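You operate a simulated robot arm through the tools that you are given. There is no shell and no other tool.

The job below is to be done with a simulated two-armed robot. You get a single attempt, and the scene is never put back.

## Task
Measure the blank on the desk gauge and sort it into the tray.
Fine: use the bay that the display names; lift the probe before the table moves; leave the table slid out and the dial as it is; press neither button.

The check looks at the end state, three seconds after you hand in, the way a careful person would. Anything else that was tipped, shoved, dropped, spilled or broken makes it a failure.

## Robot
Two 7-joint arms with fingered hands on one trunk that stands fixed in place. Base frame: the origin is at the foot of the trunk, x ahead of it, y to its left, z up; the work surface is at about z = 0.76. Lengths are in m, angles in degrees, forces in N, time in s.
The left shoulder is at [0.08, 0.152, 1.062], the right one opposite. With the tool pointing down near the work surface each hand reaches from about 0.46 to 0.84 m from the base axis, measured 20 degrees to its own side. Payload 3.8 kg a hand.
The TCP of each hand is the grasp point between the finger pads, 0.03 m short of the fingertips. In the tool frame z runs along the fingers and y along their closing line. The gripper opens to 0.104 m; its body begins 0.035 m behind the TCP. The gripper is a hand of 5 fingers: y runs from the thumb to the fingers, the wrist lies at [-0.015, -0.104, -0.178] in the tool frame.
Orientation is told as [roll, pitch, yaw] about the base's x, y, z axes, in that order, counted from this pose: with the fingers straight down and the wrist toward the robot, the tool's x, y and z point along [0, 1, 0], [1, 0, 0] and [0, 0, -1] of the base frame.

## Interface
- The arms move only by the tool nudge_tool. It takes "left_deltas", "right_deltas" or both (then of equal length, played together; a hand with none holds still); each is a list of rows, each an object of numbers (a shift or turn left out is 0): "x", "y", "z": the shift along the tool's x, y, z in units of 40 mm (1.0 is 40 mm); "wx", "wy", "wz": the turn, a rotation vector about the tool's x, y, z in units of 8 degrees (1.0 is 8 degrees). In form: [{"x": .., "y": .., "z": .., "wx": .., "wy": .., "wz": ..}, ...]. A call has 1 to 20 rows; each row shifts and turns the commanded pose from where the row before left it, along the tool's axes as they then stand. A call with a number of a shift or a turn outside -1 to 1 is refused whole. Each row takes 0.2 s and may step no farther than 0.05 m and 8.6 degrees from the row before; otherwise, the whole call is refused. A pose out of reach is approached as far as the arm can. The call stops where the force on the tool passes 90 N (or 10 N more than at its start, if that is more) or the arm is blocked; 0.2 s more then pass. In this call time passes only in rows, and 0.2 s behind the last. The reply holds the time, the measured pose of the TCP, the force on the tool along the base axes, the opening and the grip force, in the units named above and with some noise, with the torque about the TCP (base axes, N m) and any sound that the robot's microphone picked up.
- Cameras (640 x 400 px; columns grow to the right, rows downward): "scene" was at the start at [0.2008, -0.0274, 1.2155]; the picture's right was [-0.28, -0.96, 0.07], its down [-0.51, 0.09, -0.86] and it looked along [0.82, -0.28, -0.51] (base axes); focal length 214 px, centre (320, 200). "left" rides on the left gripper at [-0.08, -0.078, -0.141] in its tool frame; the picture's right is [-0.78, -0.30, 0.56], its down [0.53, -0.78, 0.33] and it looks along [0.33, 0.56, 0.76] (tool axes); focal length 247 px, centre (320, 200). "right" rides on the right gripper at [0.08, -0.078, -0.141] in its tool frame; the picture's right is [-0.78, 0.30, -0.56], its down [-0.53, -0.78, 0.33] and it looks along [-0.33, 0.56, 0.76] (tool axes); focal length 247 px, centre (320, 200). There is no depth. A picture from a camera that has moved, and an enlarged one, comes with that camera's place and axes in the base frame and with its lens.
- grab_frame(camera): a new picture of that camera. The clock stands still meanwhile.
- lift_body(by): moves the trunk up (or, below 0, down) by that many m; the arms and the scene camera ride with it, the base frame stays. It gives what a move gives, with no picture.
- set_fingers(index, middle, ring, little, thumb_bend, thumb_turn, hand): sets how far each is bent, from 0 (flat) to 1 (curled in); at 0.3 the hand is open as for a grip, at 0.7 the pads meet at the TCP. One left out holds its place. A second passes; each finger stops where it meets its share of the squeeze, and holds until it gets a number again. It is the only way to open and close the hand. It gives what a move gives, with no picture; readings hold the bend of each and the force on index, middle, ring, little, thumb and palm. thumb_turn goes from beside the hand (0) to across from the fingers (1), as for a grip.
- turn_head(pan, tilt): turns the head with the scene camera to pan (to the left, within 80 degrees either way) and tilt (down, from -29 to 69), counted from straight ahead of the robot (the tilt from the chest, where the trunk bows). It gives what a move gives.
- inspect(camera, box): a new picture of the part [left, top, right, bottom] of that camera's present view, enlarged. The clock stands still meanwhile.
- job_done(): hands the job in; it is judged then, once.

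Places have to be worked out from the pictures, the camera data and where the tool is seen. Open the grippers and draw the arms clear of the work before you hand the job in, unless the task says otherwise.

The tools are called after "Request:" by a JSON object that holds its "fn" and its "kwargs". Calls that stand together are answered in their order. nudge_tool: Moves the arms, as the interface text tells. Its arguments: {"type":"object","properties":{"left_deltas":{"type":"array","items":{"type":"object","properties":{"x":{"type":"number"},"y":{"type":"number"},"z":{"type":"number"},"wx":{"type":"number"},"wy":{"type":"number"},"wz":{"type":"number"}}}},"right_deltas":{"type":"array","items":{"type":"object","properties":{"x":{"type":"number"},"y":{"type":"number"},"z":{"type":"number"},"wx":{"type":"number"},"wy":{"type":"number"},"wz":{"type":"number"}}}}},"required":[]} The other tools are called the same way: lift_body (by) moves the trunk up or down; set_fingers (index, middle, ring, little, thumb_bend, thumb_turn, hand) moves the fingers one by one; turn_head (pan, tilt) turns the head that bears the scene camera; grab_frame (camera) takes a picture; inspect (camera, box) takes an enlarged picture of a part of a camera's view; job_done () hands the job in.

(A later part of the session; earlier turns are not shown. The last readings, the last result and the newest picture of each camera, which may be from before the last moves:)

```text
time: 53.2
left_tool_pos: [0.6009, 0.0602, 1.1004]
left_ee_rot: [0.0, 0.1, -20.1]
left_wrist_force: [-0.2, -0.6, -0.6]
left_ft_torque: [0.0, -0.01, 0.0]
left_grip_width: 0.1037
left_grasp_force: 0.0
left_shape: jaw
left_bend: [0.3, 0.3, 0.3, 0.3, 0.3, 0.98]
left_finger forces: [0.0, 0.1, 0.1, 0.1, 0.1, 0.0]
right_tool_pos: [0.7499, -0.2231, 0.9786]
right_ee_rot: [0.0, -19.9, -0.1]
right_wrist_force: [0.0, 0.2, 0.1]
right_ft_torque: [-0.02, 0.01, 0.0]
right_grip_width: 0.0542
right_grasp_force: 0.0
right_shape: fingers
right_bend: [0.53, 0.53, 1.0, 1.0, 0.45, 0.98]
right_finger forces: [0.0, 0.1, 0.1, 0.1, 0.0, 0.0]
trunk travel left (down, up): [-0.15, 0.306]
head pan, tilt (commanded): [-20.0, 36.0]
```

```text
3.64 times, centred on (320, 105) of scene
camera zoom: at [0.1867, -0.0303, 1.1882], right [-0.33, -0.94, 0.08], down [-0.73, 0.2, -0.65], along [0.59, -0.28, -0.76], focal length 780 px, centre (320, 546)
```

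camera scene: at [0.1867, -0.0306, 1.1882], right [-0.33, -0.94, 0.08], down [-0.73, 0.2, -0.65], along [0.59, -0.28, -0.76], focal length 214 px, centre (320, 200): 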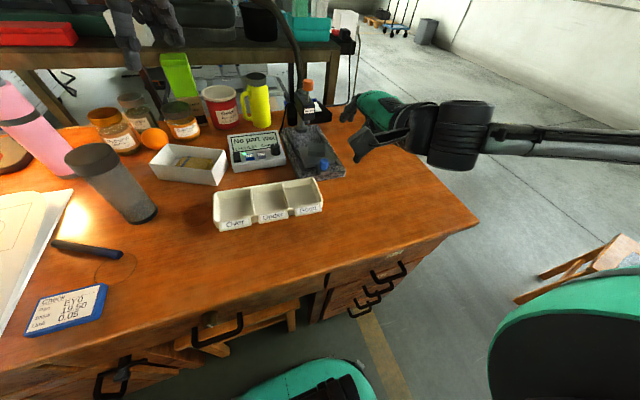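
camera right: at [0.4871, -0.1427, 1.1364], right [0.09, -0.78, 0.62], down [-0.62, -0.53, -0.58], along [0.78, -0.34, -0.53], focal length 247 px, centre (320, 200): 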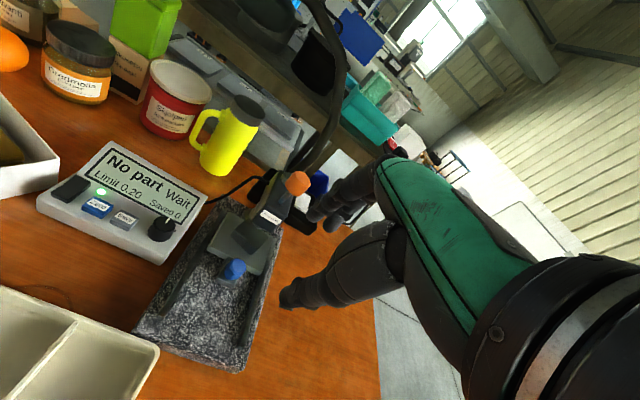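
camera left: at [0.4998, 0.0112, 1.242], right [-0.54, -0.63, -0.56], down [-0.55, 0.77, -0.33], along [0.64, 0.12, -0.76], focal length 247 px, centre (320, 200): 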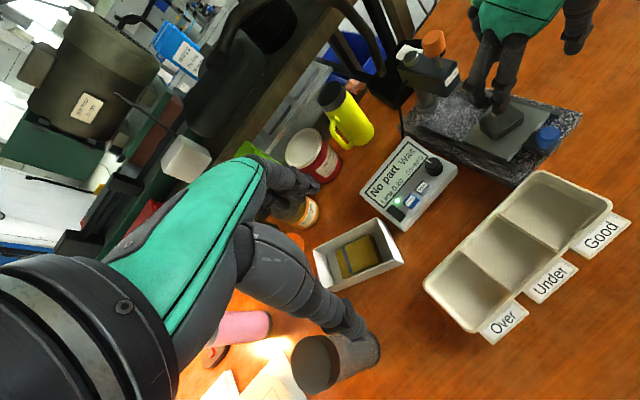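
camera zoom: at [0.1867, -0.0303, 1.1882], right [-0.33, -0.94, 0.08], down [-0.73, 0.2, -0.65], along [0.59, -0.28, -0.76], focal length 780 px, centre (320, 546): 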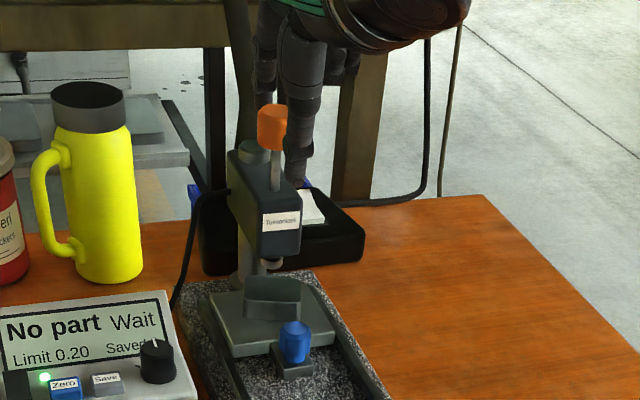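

Index tip (0.787, -0.218) and thumb tip (0.718, -0.22) straddle the knob at (0.756, -0.219). I'll lower 7 mm more for a better bite, then close.

Request:
{"fn": "nudge_tool", "kwargs": {"right_deltas": [{"y": -0.06, "z": 0.165}]}}

Request:
{"fn": "set_fingers", "kwargs": {"hand": "right", "index": 0.64, "middle": 0.64, "thumb_bend": 0.62}}

Request:
{"fn": "inspect", "kwargs": {"camera": "left", "box": [370, 0, 510, 110]}}

Request:
{"fn": "inspect", "kwargs": {"camera": "right", "box": [240, 160, 400, 320]}}

Request:
{"fn": "inspect", "kwargs": {"camera": "scene", "box": [210, 60, 350, 180]}}

```text
time: 53.6
left_tool_pos: [0.6006, 0.0602, 1.1011]
left_ee_rot: [0.0, 0.0, -20.0]
left_wrist_force: [0.7, -0.3, 0.7]
left_ft_torque: [-0.02, -0.01, 0.0]
left_grip_width: 0.1036
left_grasp_force: 0.0
left_shape: jaw
left_bend: [0.3, 0.3, 0.3, 0.3, 0.3, 0.98]
left_finger forces: [0.1, 0.0, 0.0, 0.1, 0.0, 0.0]
right_tool_pos: [0.7515, -0.2236, 0.9694]
right_ee_rot: [0.1, -20.0, 0.1]
right_wrist_force: [-0.6, -0.2, 1.2]
right_ft_torque: [-0.01, 0.01, 0.03]
right_grip_width: 0.0543
right_grasp_force: 0.1
right_shape: fingers
right_bend: [0.53, 0.53, 1.0, 1.0, 0.45, 0.98]
right_finger forces: [0.1, 0.0, 0.0, 0.0, 0.0, 0.0]
trunk travel left (down, up): [-0.15, 0.306]
head pan, tilt (commanded): [-20.0, 36.0]
```

```text
time: 54.6
left_tool_pos: [0.601, 0.0587, 1.0992]
left_ee_rot: [0.0, 0.1, -19.9]
left_wrist_force: [0.1, 0.0, 0.4]
left_ft_torque: [-0.01, 0.01, -0.06]
left_grip_width: 0.1036
left_grasp_force: 0.1
left_shape: jaw
left_bend: [0.3, 0.3, 0.3, 0.3, 0.3, 0.98]
left_finger forces: [0.1, 0.1, 0.1, 0.0, 0.1, 0.1]
right_tool_pos: [0.7514, -0.2227, 0.9692]
right_ee_rot: [0.0, -19.9, -0.1]
right_wrist_force: [6.8, -0.6, 1.4]
right_ft_torque: [-0.01, -0.03, -0.02]
right_grip_width: 0.0271
right_grasp_force: 4.1
right_shape: fingers
right_bend: [0.58, 0.63, 1.0, 1.0, 0.61, 0.98]
right_finger forces: [6.0, 0.8, 0.1, 0.0, 0.7, 0.1]
trunk travel left (down, up): [-0.15, 0.306]
head pan, tilt (commanded): [-20.0, 36.0]
```

```text
3.64 times, centred on (440, 55) of left
camera zoom: at [0.5018, 0.0112, 1.2411], right [-0.54, -0.63, -0.56], down [-0.55, 0.77, -0.33], along [0.64, 0.12, -0.76], focal length 898 px, centre (-116, 727)
```

zoom: 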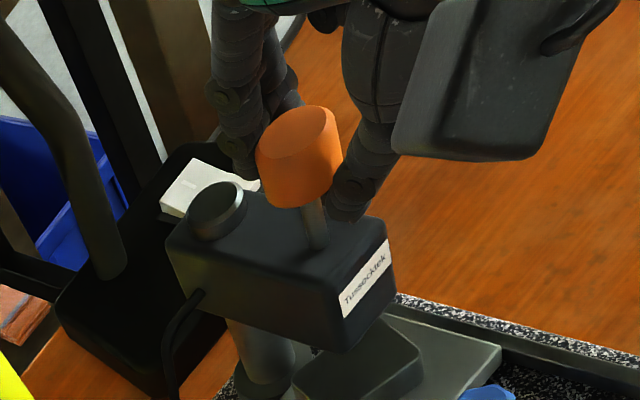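

```text
2.50 times, centred on (320, 240) of right
camera zoom: at [0.6291, -0.1429, 1.0764], right [0.09, -0.78, 0.62], down [-0.62, -0.53, -0.58], along [0.78, -0.34, -0.53], focal length 617 px, centre (320, 100)
```

zoom: 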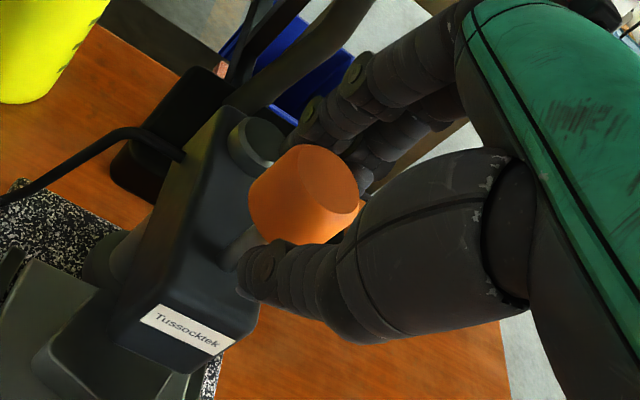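

```text
3.33 times, centred on (280, 120) of scene
camera zoom: at [0.1875, -0.0302, 1.1881], right [-0.33, -0.94, 0.08], down [-0.73, 0.2, -0.65], along [0.59, -0.28, -0.76], focal length 715 px, centre (453, 467)
```

zoom: 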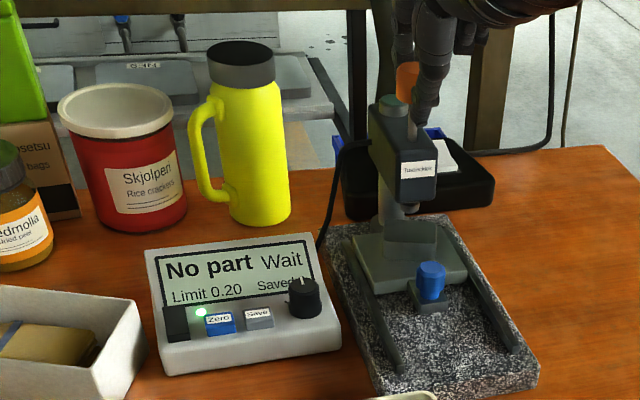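

The index presses at 6 N but the thumb barely touches. I'll close the thumb further to balance the pinch.

Request:
{"fn": "set_fingers", "kwargs": {"hand": "right", "index": 0.66, "middle": 0.7, "thumb_bend": 0.72}}

Request:
{"fn": "inspect", "kwargs": {"camera": "right", "box": [240, 160, 400, 320]}}

```text
time: 55.6
left_tool_pos: [0.6014, 0.0602, 1.0995]
left_ee_rot: [0.0, 0.0, -20.0]
left_wrist_force: [0.6, 0.1, -0.3]
left_ft_torque: [0.03, -0.01, 0.04]
left_grip_width: 0.1035
left_grasp_force: 0.1
left_shape: jaw
left_bend: [0.3, 0.3, 0.3, 0.3, 0.3, 0.98]
left_finger forces: [0.0, 0.0, 0.0, 0.0, 0.0, 0.0]
right_tool_pos: [0.7513, -0.2242, 0.9688]
right_ee_rot: [0.0, -20.1, -0.1]
right_wrist_force: [4.2, -2.0, 1.4]
right_ft_torque: [-0.07, -0.06, 0.0]
right_grip_width: 0.0252
right_grasp_force: 9.4
right_shape: fingers
right_bend: [0.58, 0.65, 1.0, 1.0, 0.64, 0.97]
right_finger forces: [7.7, 3.9, 0.0, 0.0, 7.9, 0.1]
trunk travel left (down, up): [-0.15, 0.306]
head pan, tilt (commanded): [-20.0, 36.0]
```

```text
2.50 times, centred on (320, 240) of right
camera zoom: at [0.6289, -0.1431, 1.0762], right [0.09, -0.78, 0.62], down [-0.62, -0.53, -0.58], along [0.78, -0.34, -0.53], focal length 617 px, centre (320, 100)
```

zoom: 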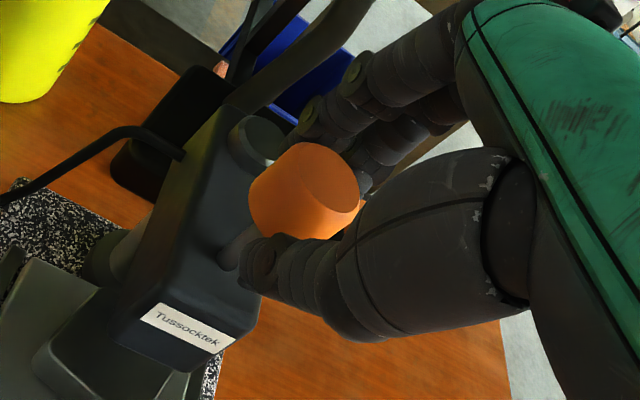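

The pinch is now balanced at 9.4 N. I'll lower the probe gently, 12 mm first, and check the display.

Request:
{"fn": "nudge_tool", "kwargs": {"right_deltas": [{"y": -0.034, "z": 0.094}, {"y": -0.034, "z": 0.094}, {"y": -0.034, "z": 0.094}]}}

Request:
{"fn": "inspect", "kwargs": {"camera": "scene", "box": [210, 60, 350, 180]}}

Request:
{"fn": "inspect", "kwargs": {"camera": "left", "box": [370, 0, 510, 110]}}

```text
time: 56.4
left_tool_pos: [0.6011, 0.0591, 1.0989]
left_ee_rot: [0.1, 0.1, -20.1]
left_wrist_force: [-0.5, 0.4, 0.5]
left_ft_torque: [-0.01, -0.04, 0.02]
left_grip_width: 0.1036
left_grasp_force: 0.0
left_shape: jaw
left_bend: [0.3, 0.3, 0.3, 0.3, 0.3, 0.98]
left_finger forces: [0.0, 0.1, 0.0, 0.1, 0.1, 0.1]
right_tool_pos: [0.7494, -0.2227, 0.9579]
right_ee_rot: [0.0, -20.0, -0.1]
right_wrist_force: [3.6, -0.7, -0.8]
right_ft_torque: [-0.04, -0.06, 0.04]
right_grip_width: 0.0249
right_grasp_force: 9.9
right_shape: fingers
right_bend: [0.58, 0.65, 1.0, 1.0, 0.64, 0.97]
right_finger forces: [7.6, 4.1, 0.0, 0.1, 8.4, 0.0]
trunk travel left (down, up): [-0.15, 0.306]
head pan, tilt (commanded): [-20.0, 36.0]
```

```text
3.33 times, centred on (280, 120) of scene
camera zoom: at [0.1876, -0.0305, 1.188], right [-0.33, -0.94, 0.08], down [-0.73, 0.2, -0.65], along [0.59, -0.28, -0.76], focal length 715 px, centre (453, 467)
```

zoom: 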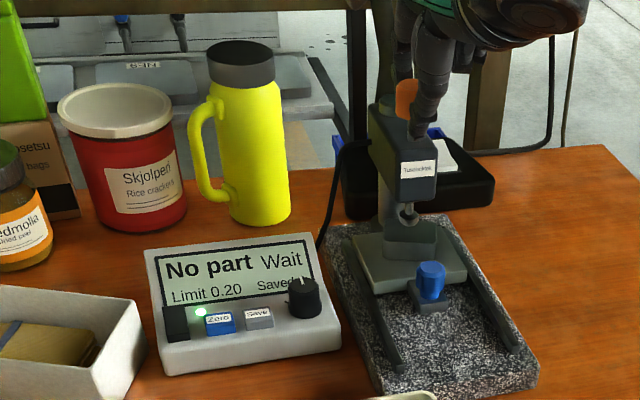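

```text
3.64 times, centred on (440, 55) of left
camera zoom: at [0.5019, 0.011, 1.2409], right [-0.54, -0.63, -0.56], down [-0.55, 0.77, -0.33], along [0.64, 0.12, -0.76], focal length 898 px, centre (-116, 727)
```

zoom: 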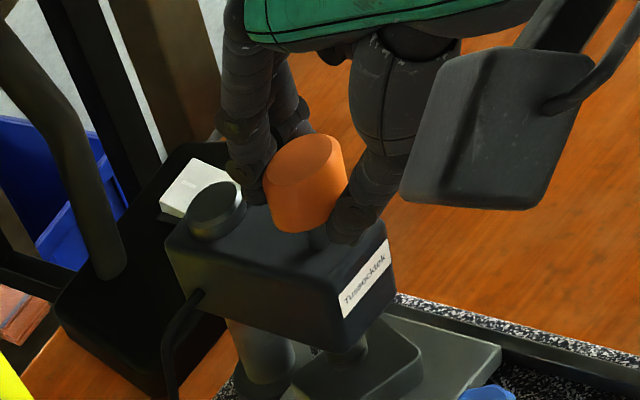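

The probe stem is moving down and its ball tip is nearing the blank. I'll continue in 2 mm steps watching force and display.

Request:
{"fn": "nudge_tool", "kwargs": {"right_deltas": [{"y": -0.017, "z": 0.047}, {"y": -0.017, "z": 0.047}]}}

Request:
{"fn": "inspect", "kwargs": {"camera": "scene", "box": [210, 60, 350, 180]}}

Request:
{"fn": "inspect", "kwargs": {"camera": "left", "box": [370, 0, 510, 110]}}

```text
time: 57.0
left_tool_pos: [0.6014, 0.0597, 1.0993]
left_ee_rot: [0.0, 0.2, -19.9]
left_wrist_force: [-1.5, -0.2, 0.1]
left_ft_torque: [0.0, -0.04, 0.02]
left_grip_width: 0.1036
left_grasp_force: 0.1
left_shape: jaw
left_bend: [0.3, 0.3, 0.3, 0.3, 0.3, 0.98]
left_finger forces: [0.0, 0.1, 0.0, 0.1, 0.0, 0.1]
right_tool_pos: [0.751, -0.2228, 0.9538]
right_ee_rot: [0.0, -20.0, 0.0]
right_wrist_force: [3.9, -0.9, -1.7]
right_ft_torque: [-0.03, -0.05, 0.03]
right_grip_width: 0.0251
right_grasp_force: 10.1
right_shape: fingers
right_bend: [0.58, 0.65, 1.0, 1.0, 0.64, 0.97]
right_finger forces: [7.5, 3.8, 0.0, 0.1, 8.4, 0.0]
trunk travel left (down, up): [-0.15, 0.306]
head pan, tilt (commanded): [-20.0, 36.0]
```

```text
3.33 times, centred on (280, 120) of scene
camera zoom: at [0.1875, -0.0304, 1.188], right [-0.33, -0.94, 0.08], down [-0.73, 0.2, -0.65], along [0.59, -0.28, -0.76], focal length 715 px, centre (453, 467)
```

zoom: 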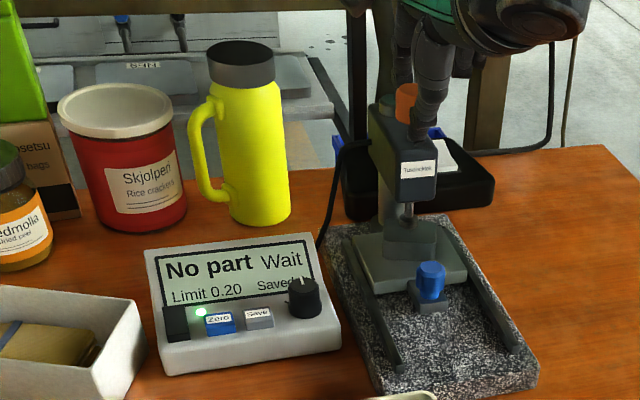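

```text
3.64 times, centred on (440, 55) of left
camera zoom: at [0.5018, 0.011, 1.241], right [-0.54, -0.63, -0.56], down [-0.55, 0.77, -0.33], along [0.64, 0.12, -0.76], focal length 898 px, centre (-116, 727)
```

zoom: 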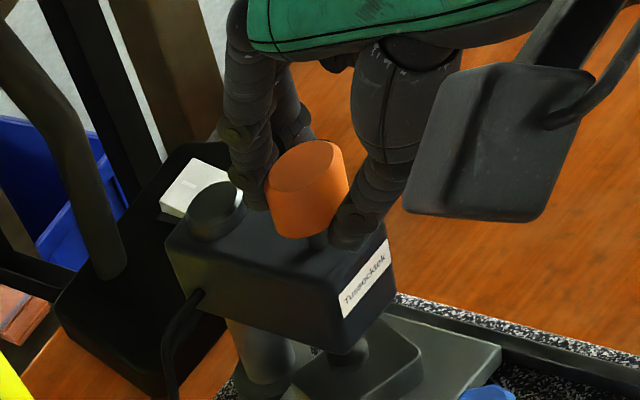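

The ball tip is almost at the blank and there's no extra force yet. I'll go 2 mm more.

Request:
{"fn": "nudge_tool", "kwargs": {"right_deltas": [{"y": -0.017, "z": 0.047}]}}

Request:
{"fn": "inspect", "kwargs": {"camera": "scene", "box": [210, 60, 350, 180]}}

Request:
{"fn": "inspect", "kwargs": {"camera": "scene", "box": [280, 90, 320, 140]}}

```text
time: 57.4
left_tool_pos: [0.6023, 0.0597, 1.0995]
left_ee_rot: [0.0, 0.0, -19.9]
left_wrist_force: [0.1, 0.1, -0.2]
left_ft_torque: [-0.02, -0.02, -0.05]
left_grip_width: 0.1038
left_grasp_force: 0.0
left_shape: jaw
left_bend: [0.3, 0.3, 0.3, 0.3, 0.3, 0.98]
left_finger forces: [0.0, 0.1, 0.0, 0.1, 0.0, 0.0]
right_tool_pos: [0.7514, -0.224, 0.9508]
right_ee_rot: [0.0, -20.0, -0.1]
right_wrist_force: [4.0, -1.2, -0.3]
right_ft_torque: [-0.05, -0.03, 0.04]
right_grip_width: 0.0253
right_grasp_force: 10.1
right_shape: fingers
right_bend: [0.58, 0.65, 1.0, 1.0, 0.64, 0.97]
right_finger forces: [7.3, 3.8, 0.1, 0.0, 8.7, 0.0]
trunk travel left (down, up): [-0.15, 0.306]
head pan, tilt (commanded): [-20.0, 36.0]
```

```text
3.33 times, centred on (280, 120) of scene
camera zoom: at [0.1874, -0.0304, 1.188], right [-0.33, -0.94, 0.08], down [-0.73, 0.2, -0.65], along [0.59, -0.28, -0.76], focal length 715 px, centre (453, 467)
```

zoom: 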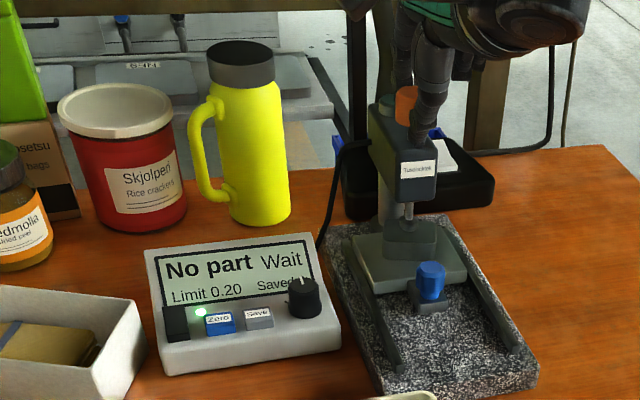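

```text
8.00 times, centred on (300, 115) of scene
camera zoom: at [0.1874, -0.0304, 1.188], right [-0.33, -0.94, 0.08], down [-0.73, 0.2, -0.65], along [0.59, -0.28, -0.76], focal length 1716 px, centre (480, 880)
```

zoom: 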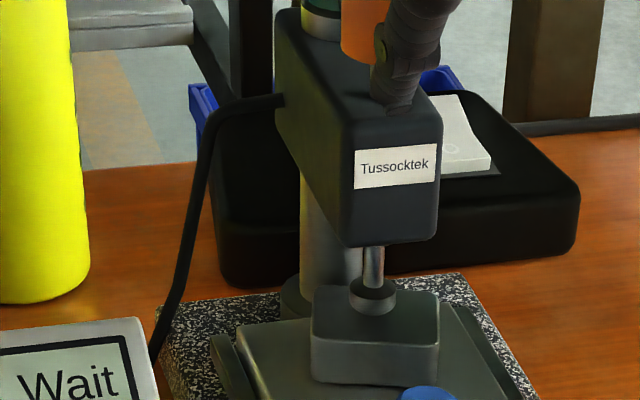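

The probe's disc foot is right over the middle of the blank and nearly touching. I'll continue with small steps.

Request:
{"fn": "nudge_tool", "kwargs": {"right_deltas": [{"y": -0.013, "z": 0.036}]}}

Request:
{"fn": "inspect", "kwargs": {"camera": "scene", "box": [280, 90, 320, 140]}}

Request:
{"fn": "nudge_tool", "kwargs": {"right_deltas": [{"y": -0.013, "z": 0.036}]}}

Request:
{"fn": "inspect", "kwargs": {"camera": "scene", "box": [280, 90, 320, 140]}}

Request:
{"fn": "inspect", "kwargs": {"camera": "scene", "box": [220, 120, 300, 180]}}

```text
time: 57.8
left_tool_pos: [0.6022, 0.0599, 1.0993]
left_ee_rot: [0.0, 0.0, -20.0]
left_wrist_force: [1.0, 0.1, 0.7]
left_ft_torque: [-0.01, -0.01, -0.01]
left_grip_width: 0.1037
left_grasp_force: 0.1
left_shape: jaw
left_bend: [0.3, 0.3, 0.3, 0.3, 0.3, 0.98]
left_finger forces: [0.0, 0.1, 0.1, 0.0, 0.0, 0.1]
right_tool_pos: [0.7506, -0.2227, 0.951]
right_ee_rot: [0.1, -20.0, -0.1]
right_wrist_force: [2.7, -1.3, -0.6]
right_ft_torque: [-0.08, -0.02, 0.02]
right_grip_width: 0.0252
right_grasp_force: 9.9
right_shape: fingers
right_bend: [0.58, 0.65, 1.0, 1.0, 0.64, 0.97]
right_finger forces: [7.0, 3.7, 0.0, 0.0, 8.9, 0.0]
trunk travel left (down, up): [-0.15, 0.306]
head pan, tilt (commanded): [-20.0, 36.0]
```

```text
8.00 times, centred on (300, 115) of scene
camera zoom: at [0.1873, -0.0304, 1.188], right [-0.33, -0.94, 0.08], down [-0.73, 0.2, -0.65], along [0.59, -0.28, -0.76], focal length 1716 px, centre (480, 880)
```

zoom: 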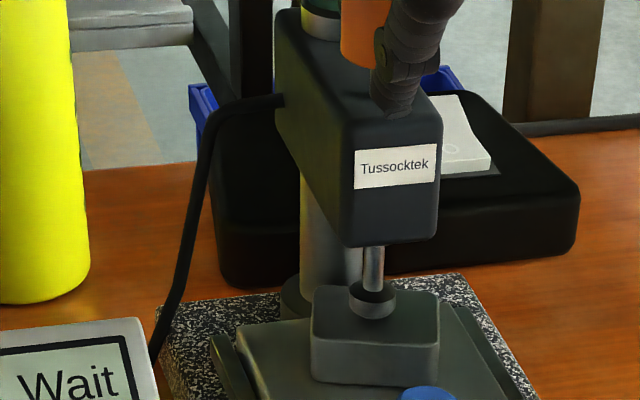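

```text
time: 58.2
left_tool_pos: [0.6015, 0.0584, 1.098]
left_ee_rot: [0.0, 0.1, -20.0]
left_wrist_force: [0.1, 1.1, 0.3]
left_ft_torque: [-0.01, -0.05, 0.02]
left_grip_width: 0.104
left_grasp_force: 0.0
left_shape: jaw
left_bend: [0.3, 0.3, 0.3, 0.3, 0.3, 0.98]
left_finger forces: [0.0, 0.0, 0.1, 0.0, 0.0, 0.1]
right_tool_pos: [0.7521, -0.2235, 0.949]
right_ee_rot: [0.0, -20.0, 0.0]
right_wrist_force: [2.0, -1.6, -1.0]
right_ft_torque: [-0.04, 0.0, 0.01]
right_grip_width: 0.025
right_grasp_force: 10.2
right_shape: fingers
right_bend: [0.58, 0.66, 1.0, 1.0, 0.64, 0.97]
right_finger forces: [7.0, 3.7, 0.0, 0.0, 8.9, 0.0]
trunk travel left (down, up): [-0.15, 0.306]
head pan, tilt (commanded): [-20.0, 36.0]
```

```text
8.00 times, centred on (300, 115) of scene
camera zoom: at [0.1873, -0.0304, 1.1881], right [-0.33, -0.94, 0.08], down [-0.73, 0.2, -0.65], along [0.59, -0.28, -0.76], focal length 1716 px, centre (480, 880)
```

zoom: 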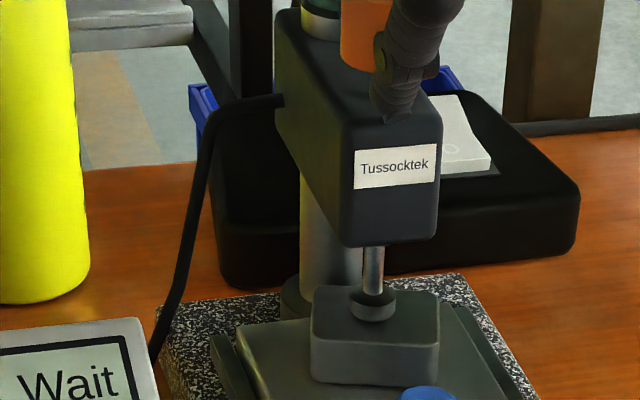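

```text
6.67 times, centred on (260, 150) of scene
camera zoom: at [0.1873, -0.0304, 1.1881], right [-0.33, -0.94, 0.08], down [-0.73, 0.2, -0.65], along [0.59, -0.28, -0.76], focal length 1430 px, centre (720, 533)
```

zoom: 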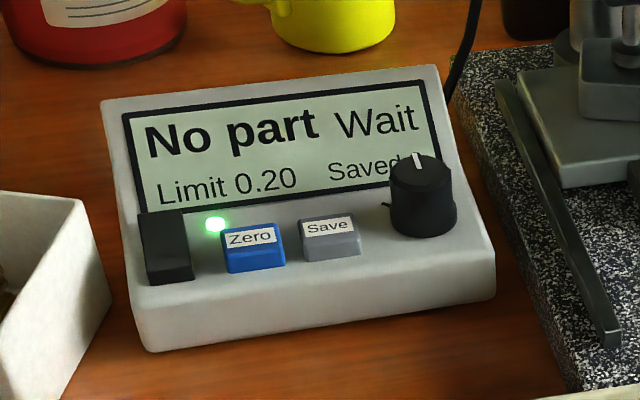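

It's still moving freely with no contact yet. I'll continue in 1.5 mm steps.

Request:
{"fn": "nudge_tool", "kwargs": {"right_deltas": [{"y": -0.013, "z": 0.036}]}}

Request:
{"fn": "nudge_tool", "kwargs": {"right_deltas": [{"y": -0.013, "z": 0.036}]}}

Request:
{"fn": "inspect", "kwargs": {"camera": "scene", "box": [280, 90, 320, 140]}}

Request:
{"fn": "inspect", "kwargs": {"camera": "scene", "box": [220, 120, 300, 180]}}

Request:
{"fn": "inspect", "kwargs": {"camera": "left", "box": [380, 20, 480, 110]}}

```text
time: 58.6
left_tool_pos: [0.6018, 0.0583, 1.099]
left_ee_rot: [0.0, 0.1, -20.0]
left_wrist_force: [0.8, -0.1, -0.2]
left_ft_torque: [-0.01, -0.02, -0.01]
left_grip_width: 0.1039
left_grasp_force: 0.0
left_shape: jaw
left_bend: [0.3, 0.3, 0.3, 0.3, 0.3, 0.98]
left_finger forces: [0.0, 0.1, 0.0, 0.1, 0.0, 0.0]
right_tool_pos: [0.749, -0.2224, 0.948]
right_ee_rot: [0.1, -20.0, -0.1]
right_wrist_force: [2.9, -1.7, 0.2]
right_ft_torque: [-0.04, 0.01, 0.01]
right_grip_width: 0.0251
right_grasp_force: 10.3
right_shape: fingers
right_bend: [0.58, 0.65, 1.0, 1.0, 0.64, 0.97]
right_finger forces: [7.1, 4.1, 0.1, 0.1, 9.6, 0.0]
trunk travel left (down, up): [-0.15, 0.306]
head pan, tilt (commanded): [-20.0, 36.0]
```

```text
time: 59.0
left_tool_pos: [0.6001, 0.0585, 1.0996]
left_ee_rot: [0.0, 0.0, -20.0]
left_wrist_force: [0.1, -0.6, -0.3]
left_ft_torque: [0.04, -0.02, -0.03]
left_grip_width: 0.1035
left_grasp_force: 0.1
left_shape: jaw
left_bend: [0.3, 0.3, 0.3, 0.3, 0.3, 0.98]
left_finger forces: [0.1, 0.0, 0.0, 0.1, 0.1, 0.1]
right_tool_pos: [0.7502, -0.2227, 0.9474]
right_ee_rot: [0.2, -20.0, 0.0]
right_wrist_force: [4.1, -2.7, 4.1]
right_ft_torque: [-0.07, 0.04, 0.01]
right_grip_width: 0.025
right_grasp_force: 12.0
right_shape: fingers
right_bend: [0.58, 0.65, 1.0, 1.0, 0.64, 0.97]
right_finger forces: [8.0, 4.7, 0.0, 0.0, 10.8, 0.0]
trunk travel left (down, up): [-0.15, 0.306]
head pan, tilt (commanded): [-20.0, 36.0]
```

```text
8.00 times, centred on (300, 115) of scene
camera zoom: at [0.1867, -0.0305, 1.1883], right [-0.33, -0.94, 0.08], down [-0.73, 0.2, -0.65], along [0.59, -0.28, -0.76], focal length 1716 px, centre (480, 880)
```

zoom: 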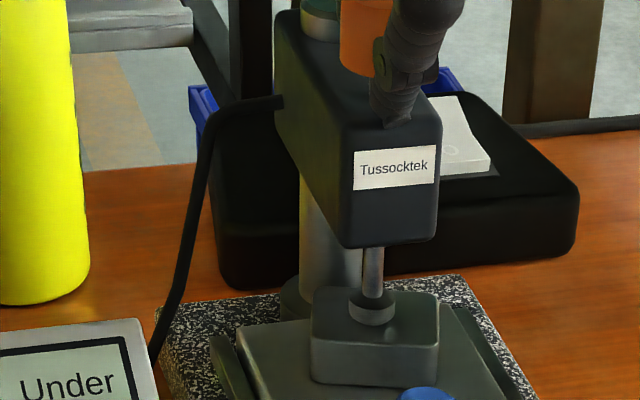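

```text
6.67 times, centred on (260, 150) of scene
camera zoom: at [0.1867, -0.0305, 1.1883], right [-0.33, -0.94, 0.08], down [-0.73, 0.2, -0.65], along [0.59, -0.28, -0.76], focal length 1430 px, centre (720, 533)
```

zoom: 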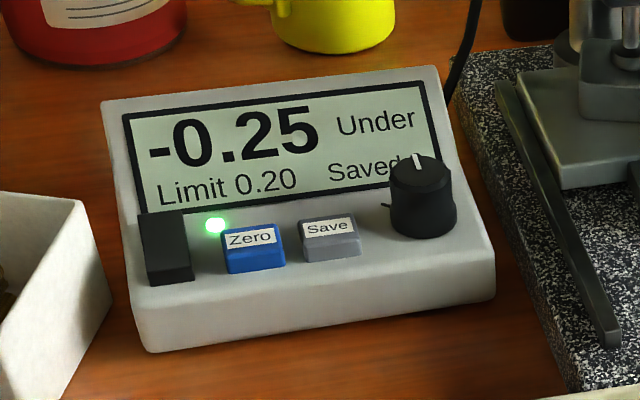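

```text
4.44 times, centred on (430, 65) of left
camera zoom: at [0.501, 0.0109, 1.2415], right [-0.54, -0.63, -0.56], down [-0.55, 0.77, -0.33], along [0.64, 0.12, -0.76], focal length 1098 px, centre (-169, 800)
```

zoom: 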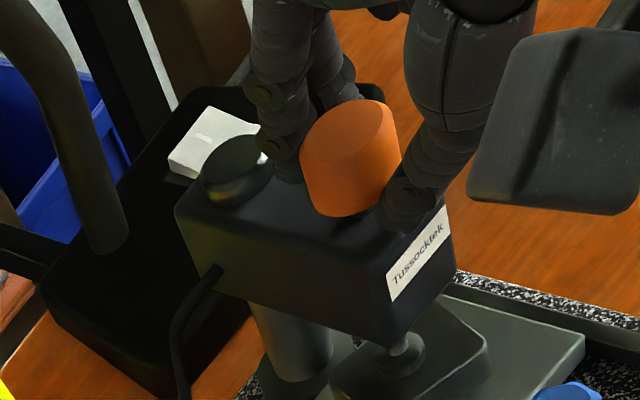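

The display now reads -0.25 "Under" with limit 0.20, and Fz is about 4 N, so the probe is touching the blank. I'll wait briefly and re-read to be sure it's stable.

Request:
{"fn": "nudge_tool", "kwargs": {"right_deltas": [{"x": 0}, {"x": 0}, {"x": 0}, {"x": 0}, {"x": 0}]}}

Request:
{"fn": "inspect", "kwargs": {"camera": "scene", "box": [220, 120, 300, 180]}}

```text
time: 60.2
left_tool_pos: [0.6002, 0.0592, 1.1]
left_ee_rot: [-0.1, 0.0, -20.1]
left_wrist_force: [0.5, 0.7, 0.0]
left_ft_torque: [-0.02, -0.01, -0.04]
left_grip_width: 0.1038
left_grasp_force: 0.1
left_shape: jaw
left_bend: [0.3, 0.3, 0.3, 0.3, 0.3, 0.98]
left_finger forces: [0.1, 0.0, 0.0, 0.0, 0.0, 0.0]
right_tool_pos: [0.7501, -0.2236, 0.9476]
right_ee_rot: [0.0, -20.1, -0.2]
right_wrist_force: [5.3, -2.2, 7.8]
right_ft_torque: [-0.02, -0.02, -0.04]
right_grip_width: 0.0252
right_grasp_force: 12.9
right_shape: fingers
right_bend: [0.58, 0.65, 1.0, 1.0, 0.65, 0.97]
right_finger forces: [9.0, 5.3, 0.1, 0.0, 11.4, 0.0]
trunk travel left (down, up): [-0.15, 0.306]
head pan, tilt (commanded): [-20.0, 36.0]
```

```text
6.67 times, centred on (260, 150) of scene
camera zoom: at [0.1863, -0.0304, 1.1883], right [-0.33, -0.94, 0.08], down [-0.73, 0.2, -0.65], along [0.59, -0.28, -0.75], focal length 1430 px, centre (720, 533)
```

zoom: 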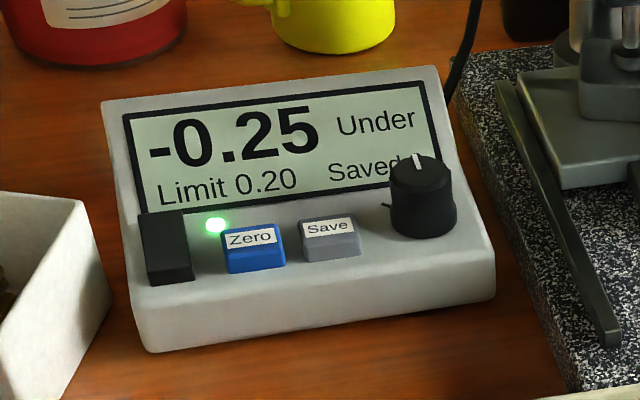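

The reading is stable: -0.25 "Under", so the blank goes in the Under bay. Now I'll lift the probe straight back up to its original height.

Request:
{"fn": "nudge_tool", "kwargs": {"right_deltas": [{"y": 0.017, "z": -0.047}, {"y": 0.034, "z": -0.094}, {"y": 0.034, "z": -0.094}, {"y": 0.034, "z": -0.094}, {"y": 0.034, "z": -0.094}]}}

Request:
{"fn": "inspect", "kwargs": {"camera": "scene", "box": [210, 60, 350, 180]}}

Request:
{"fn": "inspect", "kwargs": {"camera": "scene", "box": [280, 80, 330, 140]}}

```text
time: 61.4
left_tool_pos: [0.6008, 0.0589, 1.1011]
left_ee_rot: [0.0, 0.1, -20.0]
left_wrist_force: [-0.2, 0.5, 0.3]
left_ft_torque: [0.0, -0.01, 0.0]
left_grip_width: 0.1037
left_grasp_force: 0.0
left_shape: jaw
left_bend: [0.3, 0.3, 0.3, 0.3, 0.3, 0.98]
left_finger forces: [0.1, 0.0, 0.0, 0.0, 0.0, 0.0]
right_tool_pos: [0.7506, -0.2232, 0.9644]
right_ee_rot: [0.0, -20.1, -0.1]
right_wrist_force: [2.7, -2.9, -0.9]
right_ft_torque: [-0.06, -0.04, -0.01]
right_grip_width: 0.0252
right_grasp_force: 10.2
right_shape: fingers
right_bend: [0.58, 0.66, 1.0, 1.0, 0.64, 0.97]
right_finger forces: [7.2, 4.3, 0.0, 0.0, 8.7, 0.0]
trunk travel left (down, up): [-0.15, 0.306]
head pan, tilt (commanded): [-20.0, 36.0]
```

```text
3.33 times, centred on (280, 120) of scene
camera zoom: at [0.1871, -0.0305, 1.1881], right [-0.33, -0.94, 0.08], down [-0.73, 0.2, -0.65], along [0.59, -0.28, -0.76], focal length 715 px, centre (453, 467)
```

zoom: 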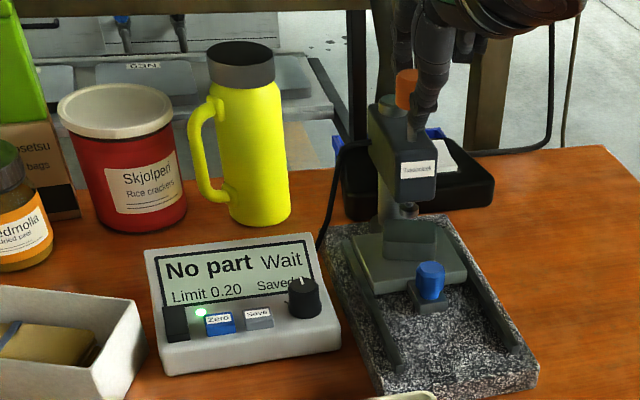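

```text
6.67 times, centred on (305, 110) of scene
camera zoom: at [0.1871, -0.0305, 1.1881], right [-0.33, -0.94, 0.08], down [-0.73, 0.2, -0.65], along [0.59, -0.28, -0.76], focal length 1430 px, centre (420, 800)
```

zoom: 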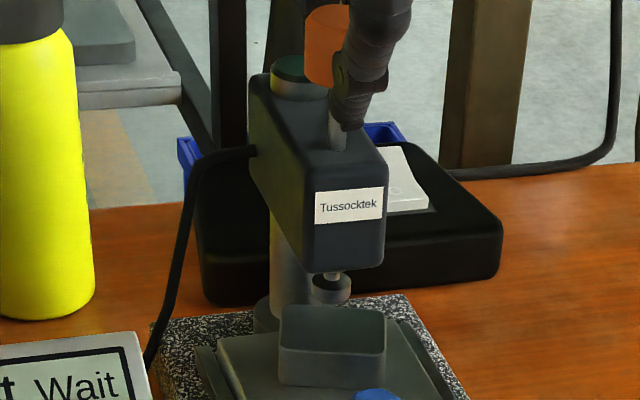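

The probe is off the blank. I'll lift about 5 mm more to bring it fully back to its starting height.

Request:
{"fn": "nudge_tool", "kwargs": {"right_deltas": [{"y": 0.02, "z": -0.055}, {"y": 0.02, "z": -0.055}]}}

Request:
{"fn": "inspect", "kwargs": {"camera": "scene", "box": [280, 80, 330, 140]}}

```text
time: 62.0
left_tool_pos: [0.6006, 0.0591, 1.1016]
left_ee_rot: [0.0, 0.1, -20.1]
left_wrist_force: [-0.1, -0.6, -1.0]
left_ft_torque: [0.0, -0.02, -0.05]
left_grip_width: 0.1035
left_grasp_force: 0.0
left_shape: jaw
left_bend: [0.3, 0.3, 0.3, 0.3, 0.3, 0.98]
left_finger forces: [0.0, 0.1, 0.0, 0.0, 0.0, 0.1]
right_tool_pos: [0.7506, -0.2238, 0.9691]
right_ee_rot: [0.0, -20.1, -0.1]
right_wrist_force: [3.4, -2.4, 2.0]
right_ft_torque: [-0.05, -0.1, 0.0]
right_grip_width: 0.0252
right_grasp_force: 10.3
right_shape: fingers
right_bend: [0.58, 0.66, 1.0, 1.0, 0.64, 0.97]
right_finger forces: [7.7, 4.4, 0.1, 0.1, 8.0, 0.1]
trunk travel left (down, up): [-0.15, 0.306]
head pan, tilt (commanded): [-20.0, 36.0]
```

```text
6.67 times, centred on (305, 110) of scene
camera zoom: at [0.1869, -0.0304, 1.1882], right [-0.33, -0.94, 0.08], down [-0.73, 0.2, -0.65], along [0.59, -0.28, -0.76], focal length 1430 px, centre (420, 800)
```

zoom: 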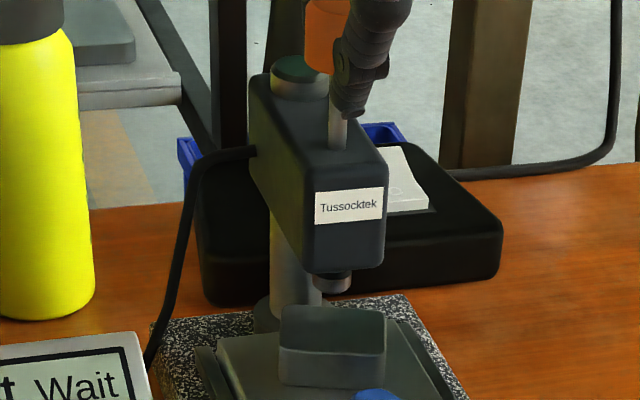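

The foot is back up against the block, as at the start. I'll open the fingers and check that the probe stays up.

Request:
{"fn": "set_fingers", "kwargs": {"hand": "right", "index": 0.53, "middle": 0.53, "thumb_bend": 0.45}}

Request:
{"fn": "inspect", "kwargs": {"camera": "scene", "box": [280, 80, 330, 140]}}

Request:
{"fn": "inspect", "kwargs": {"camera": "left", "box": [370, 0, 510, 110]}}

```text
time: 63.0
left_tool_pos: [0.5998, 0.0592, 1.1002]
left_ee_rot: [-0.1, 0.0, -20.0]
left_wrist_force: [-1.1, -0.1, -0.4]
left_ft_torque: [0.01, -0.04, 0.01]
left_grip_width: 0.1035
left_grasp_force: 0.1
left_shape: jaw
left_bend: [0.3, 0.3, 0.3, 0.3, 0.3, 0.98]
left_finger forces: [0.0, 0.1, 0.0, 0.0, 0.0, 0.0]
right_tool_pos: [0.75, -0.2227, 0.9693]
right_ee_rot: [0.0, -20.0, -0.1]
right_wrist_force: [-0.3, -0.5, -0.6]
right_ft_torque: [0.0, -0.02, -0.01]
right_grip_width: 0.0542
right_grasp_force: 0.0
right_shape: fingers
right_bend: [0.53, 0.53, 1.0, 1.0, 0.45, 0.97]
right_finger forces: [0.0, 0.0, 0.0, 0.0, 0.1, 0.1]
trunk travel left (down, up): [-0.15, 0.306]
head pan, tilt (commanded): [-20.0, 36.0]
```

```text
6.67 times, centred on (305, 110) of scene
camera zoom: at [0.1867, -0.0302, 1.1882], right [-0.33, -0.94, 0.08], down [-0.73, 0.2, -0.65], along [0.59, -0.28, -0.76], focal length 1430 px, centre (420, 800)
```

zoom: 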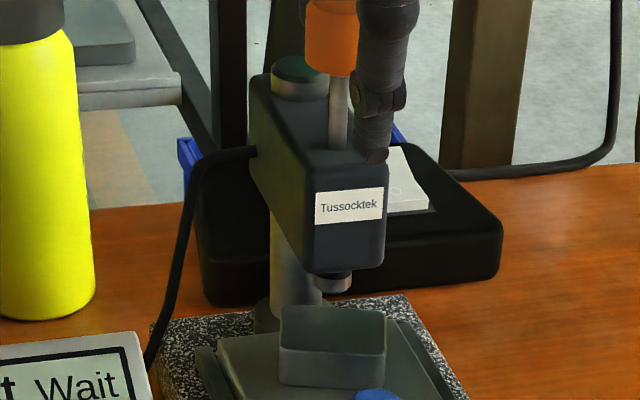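

```text
3.64 times, centred on (440, 55) of left
camera zoom: at [0.501, 0.0112, 1.2414], right [-0.54, -0.63, -0.56], down [-0.55, 0.77, -0.33], along [0.64, 0.12, -0.76], focal length 898 px, centre (-116, 727)
```

zoom: 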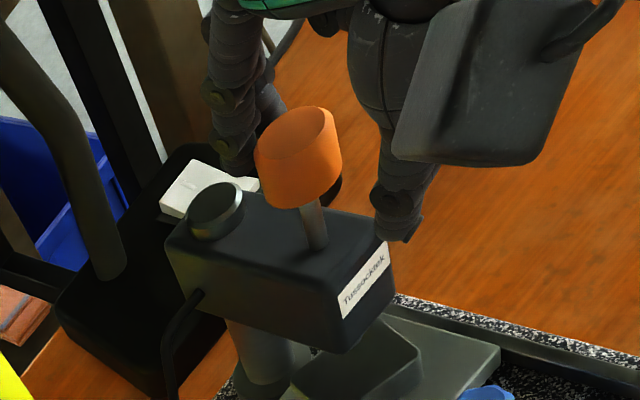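

The probe stays up on its own. I'll rise clear of the knob, back off, and come down toward the blue table knob, which is now near x≈0.697.

Request:
{"fn": "nudge_tool", "kwargs": {"right_deltas": [{"y": 0.257, "z": -0.705}, {"y": 0.257, "z": -0.705}, {"y": -0.783, "z": -0.285}, {"y": -0.783, "z": -0.285}, {"y": -0.783, "z": -0.285}, {"y": -0.278, "z": 0.764}, {"y": -0.278, "z": 0.764}, {"y": -0.278, "z": 0.764}, {"y": -0.278, "z": 0.764}]}}

Request:
{"fn": "inspect", "kwargs": {"camera": "left", "box": [400, 10, 600, 170]}}

Request:
{"fn": "inspect", "kwargs": {"camera": "right", "box": [180, 100, 380, 340]}}

```text
time: 65.0
left_tool_pos: [0.6013, 0.0597, 1.0996]
left_ee_rot: [0.0, 0.1, -20.0]
left_wrist_force: [0.2, 0.0, -0.1]
left_ft_torque: [0.0, 0.06, -0.02]
left_grip_width: 0.1036
left_grasp_force: 0.1
left_shape: jaw
left_bend: [0.3, 0.3, 0.3, 0.3, 0.3, 0.98]
left_finger forces: [0.0, 0.0, 0.1, 0.1, 0.0, 0.1]
right_tool_pos: [0.6483, -0.2243, 0.8986]
right_ee_rot: [0.0, -20.1, -0.2]
right_wrist_force: [-0.1, 0.2, -0.6]
right_ft_torque: [-0.03, 0.01, -0.01]
right_grip_width: 0.0543
right_grasp_force: 0.1
right_shape: fingers
right_bend: [0.53, 0.53, 1.0, 1.0, 0.45, 0.97]
right_finger forces: [0.1, 0.0, 0.0, 0.0, 0.1, 0.0]
trunk travel left (down, up): [-0.15, 0.306]
head pan, tilt (commanded): [-20.0, 36.0]
```

```text
2.50 times, centred on (500, 90) of left
camera zoom: at [0.5019, 0.0108, 1.2409], right [-0.54, -0.63, -0.56], down [-0.55, 0.77, -0.33], along [0.64, 0.12, -0.76], focal length 617 px, centre (-130, 475)
```

zoom: 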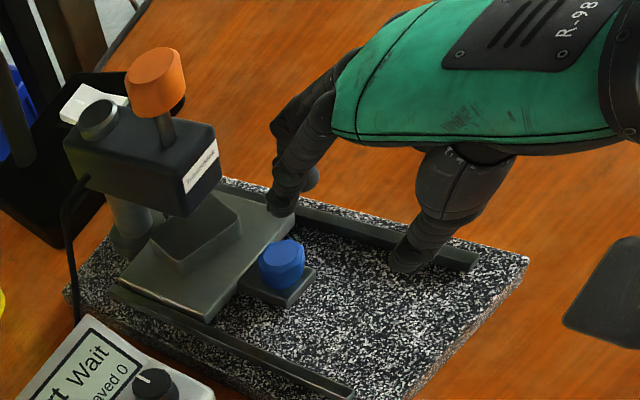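

```text
1.67 times, centred on (280, 220) of right
camera zoom: at [0.5284, -0.1438, 1.0045], right [0.09, -0.78, 0.62], down [-0.62, -0.53, -0.58], along [0.78, -0.33, -0.53], focal length 412 px, centre (387, 167)
```

zoom: 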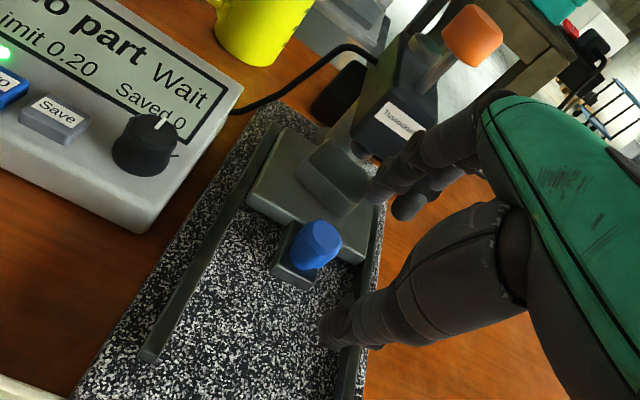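

The blue knob is now near (0.693, -0.221). I'll move diagonally in over it, staying below and in front of the probe block.

Request:
{"fn": "nudge_tool", "kwargs": {"right_deltas": [{"y": 0.193, "z": 0.342}, {"y": 0.193, "z": 0.342}, {"y": 0.193, "z": 0.342}]}}

Request:
{"fn": "inspect", "kwargs": {"camera": "left", "box": [400, 10, 560, 140]}}

Request:
{"fn": "inspect", "kwargs": {"camera": "right", "box": [220, 120, 380, 300]}}

```text
time: 65.8
left_tool_pos: [0.601, 0.0591, 1.1011]
left_ee_rot: [0.0, 0.1, -20.0]
left_wrist_force: [0.4, -0.1, -0.1]
left_ft_torque: [0.0, 0.0, 0.02]
left_grip_width: 0.1035
left_grasp_force: 0.0
left_shape: jaw
left_bend: [0.3, 0.3, 0.3, 0.3, 0.3, 0.98]
left_finger forces: [0.0, 0.1, 0.0, 0.1, 0.0, 0.0]
right_tool_pos: [0.6865, -0.2238, 0.8676]
right_ee_rot: [0.0, -20.0, -0.1]
right_wrist_force: [-0.1, 0.4, 1.1]
right_ft_torque: [-0.02, 0.0, -0.03]
right_grip_width: 0.0544
right_grasp_force: 0.0
right_shape: fingers
right_bend: [0.53, 0.53, 1.0, 1.0, 0.45, 0.97]
right_finger forces: [0.1, 0.1, 0.0, 0.0, 0.1, 0.0]
trunk travel left (down, up): [-0.15, 0.306]
head pan, tilt (commanded): [-20.0, 36.0]
```

```text
3.08 times, centred on (480, 75) of left
camera zoom: at [0.5013, 0.0112, 1.2412], right [-0.54, -0.63, -0.56], down [-0.55, 0.77, -0.33], along [0.64, 0.12, -0.76], focal length 760 px, centre (-172, 585)
```

zoom: 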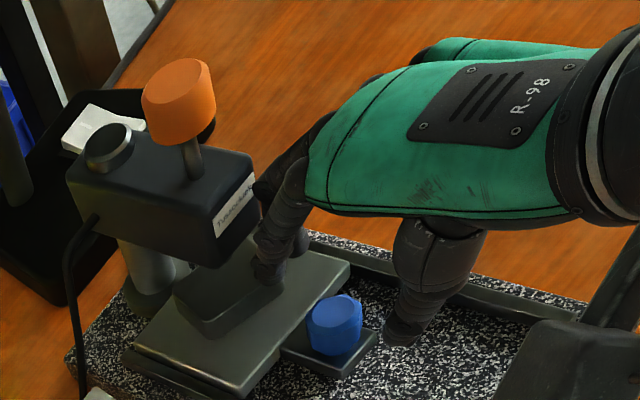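

```text
2.22 times, centred on (300, 210) of right
camera zoom: at [0.5653, -0.1431, 0.9744], right [0.09, -0.78, 0.62], down [-0.62, -0.53, -0.58], along [0.78, -0.33, -0.53], focal length 549 px, centre (364, 178)
```

zoom: 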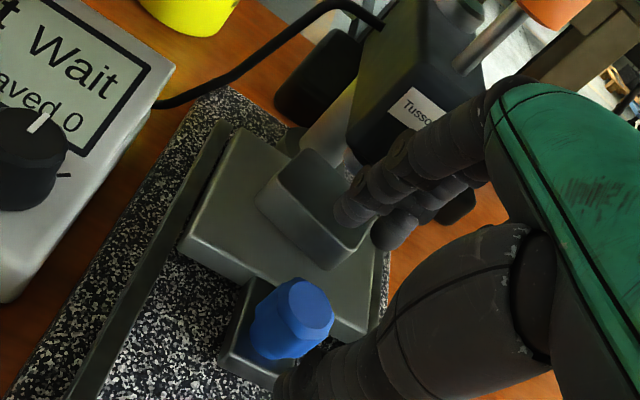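

The index tip is near x 0.727, only a few mm from the blank's front corner once it goes lower. I'll shift back 5 mm and close the fingers slightly before descending.

Request:
{"fn": "set_fingers", "kwargs": {"hand": "right", "index": 0.545, "middle": 0.55, "thumb_bend": 0.45}}

Request:
{"fn": "nudge_tool", "kwargs": {"right_deltas": [{"y": -0.1175, "z": -0.043}, {"y": -0.12, "z": 0.329}]}}

Request:
{"fn": "inspect", "kwargs": {"camera": "left", "box": [420, 40, 540, 140]}}

Request:
{"fn": "inspect", "kwargs": {"camera": "right", "box": [220, 120, 380, 300]}}

```text
time: 66.8
left_tool_pos: [0.6008, 0.0594, 1.0994]
left_ee_rot: [-0.1, 0.0, -20.0]
left_wrist_force: [-0.6, -0.3, 0.1]
left_ft_torque: [0.0, 0.0, 0.03]
left_grip_width: 0.1035
left_grasp_force: 0.1
left_shape: jaw
left_bend: [0.3, 0.3, 0.3, 0.3, 0.3, 0.98]
left_finger forces: [0.0, 0.0, 0.1, 0.1, 0.0, 0.0]
right_tool_pos: [0.6867, -0.2237, 0.87]
right_ee_rot: [0.0, -20.1, -0.1]
right_wrist_force: [0.1, -0.2, 0.6]
right_ft_torque: [-0.02, -0.01, -0.02]
right_grip_width: 0.0535
right_grasp_force: 0.0
right_shape: fingers
right_bend: [0.54, 0.55, 1.0, 1.0, 0.45, 0.97]
right_finger forces: [0.0, 0.1, 0.0, 0.0, 0.0, 0.0]
trunk travel left (down, up): [-0.15, 0.306]
head pan, tilt (commanded): [-20.0, 36.0]
```

```text
time: 67.4
left_tool_pos: [0.6007, 0.0592, 1.0994]
left_ee_rot: [0.0, 0.2, -20.1]
left_wrist_force: [0.1, -0.5, 0.6]
left_ft_torque: [0.01, -0.01, 0.01]
left_grip_width: 0.1037
left_grasp_force: 0.0
left_shape: jaw
left_bend: [0.3, 0.3, 0.3, 0.3, 0.3, 0.98]
left_finger forces: [0.1, 0.1, 0.1, 0.0, 0.0, 0.0]
right_tool_pos: [0.6827, -0.2241, 0.8552]
right_ee_rot: [0.0, -19.9, -0.2]
right_wrist_force: [0.7, -0.7, -0.4]
right_ft_torque: [0.02, -0.02, 0.01]
right_grip_width: 0.0534
right_grasp_force: 0.1
right_shape: fingers
right_bend: [0.54, 0.55, 1.0, 1.0, 0.45, 0.97]
right_finger forces: [0.0, 0.1, 0.0, 0.0, 0.0, 0.0]
trunk travel left (down, up): [-0.15, 0.306]
head pan, tilt (commanded): [-20.0, 36.0]
```

```text
4.00 times, centred on (480, 90) of left
camera zoom: at [0.5015, 0.011, 1.2411], right [-0.54, -0.63, -0.56], down [-0.55, 0.77, -0.33], along [0.64, 0.12, -0.76], focal length 988 px, centre (-320, 640)
```

zoom: 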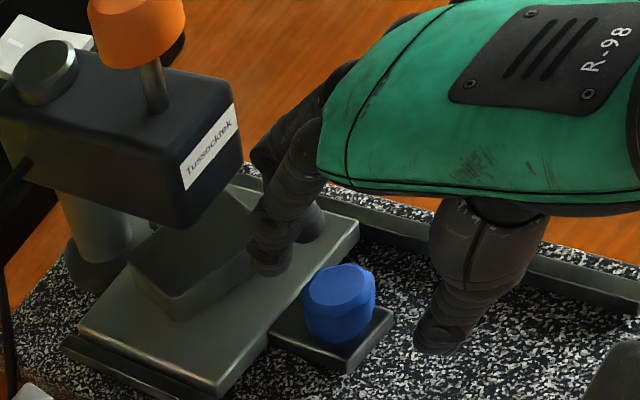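

```text
2.22 times, centred on (300, 210) of right
camera zoom: at [0.5603, -0.1427, 0.9609], right [0.09, -0.78, 0.62], down [-0.62, -0.53, -0.58], along [0.78, -0.34, -0.52], focal length 549 px, centre (364, 178)
```

zoom: 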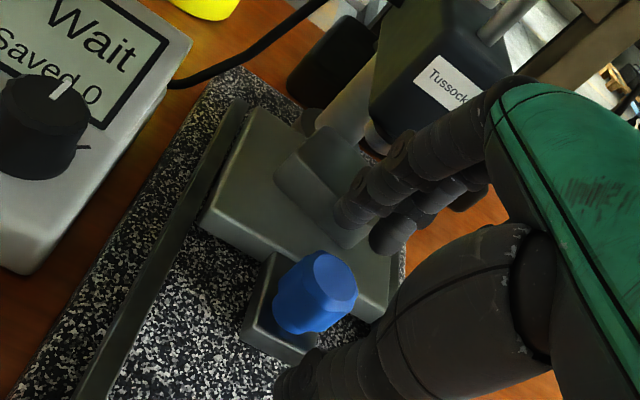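

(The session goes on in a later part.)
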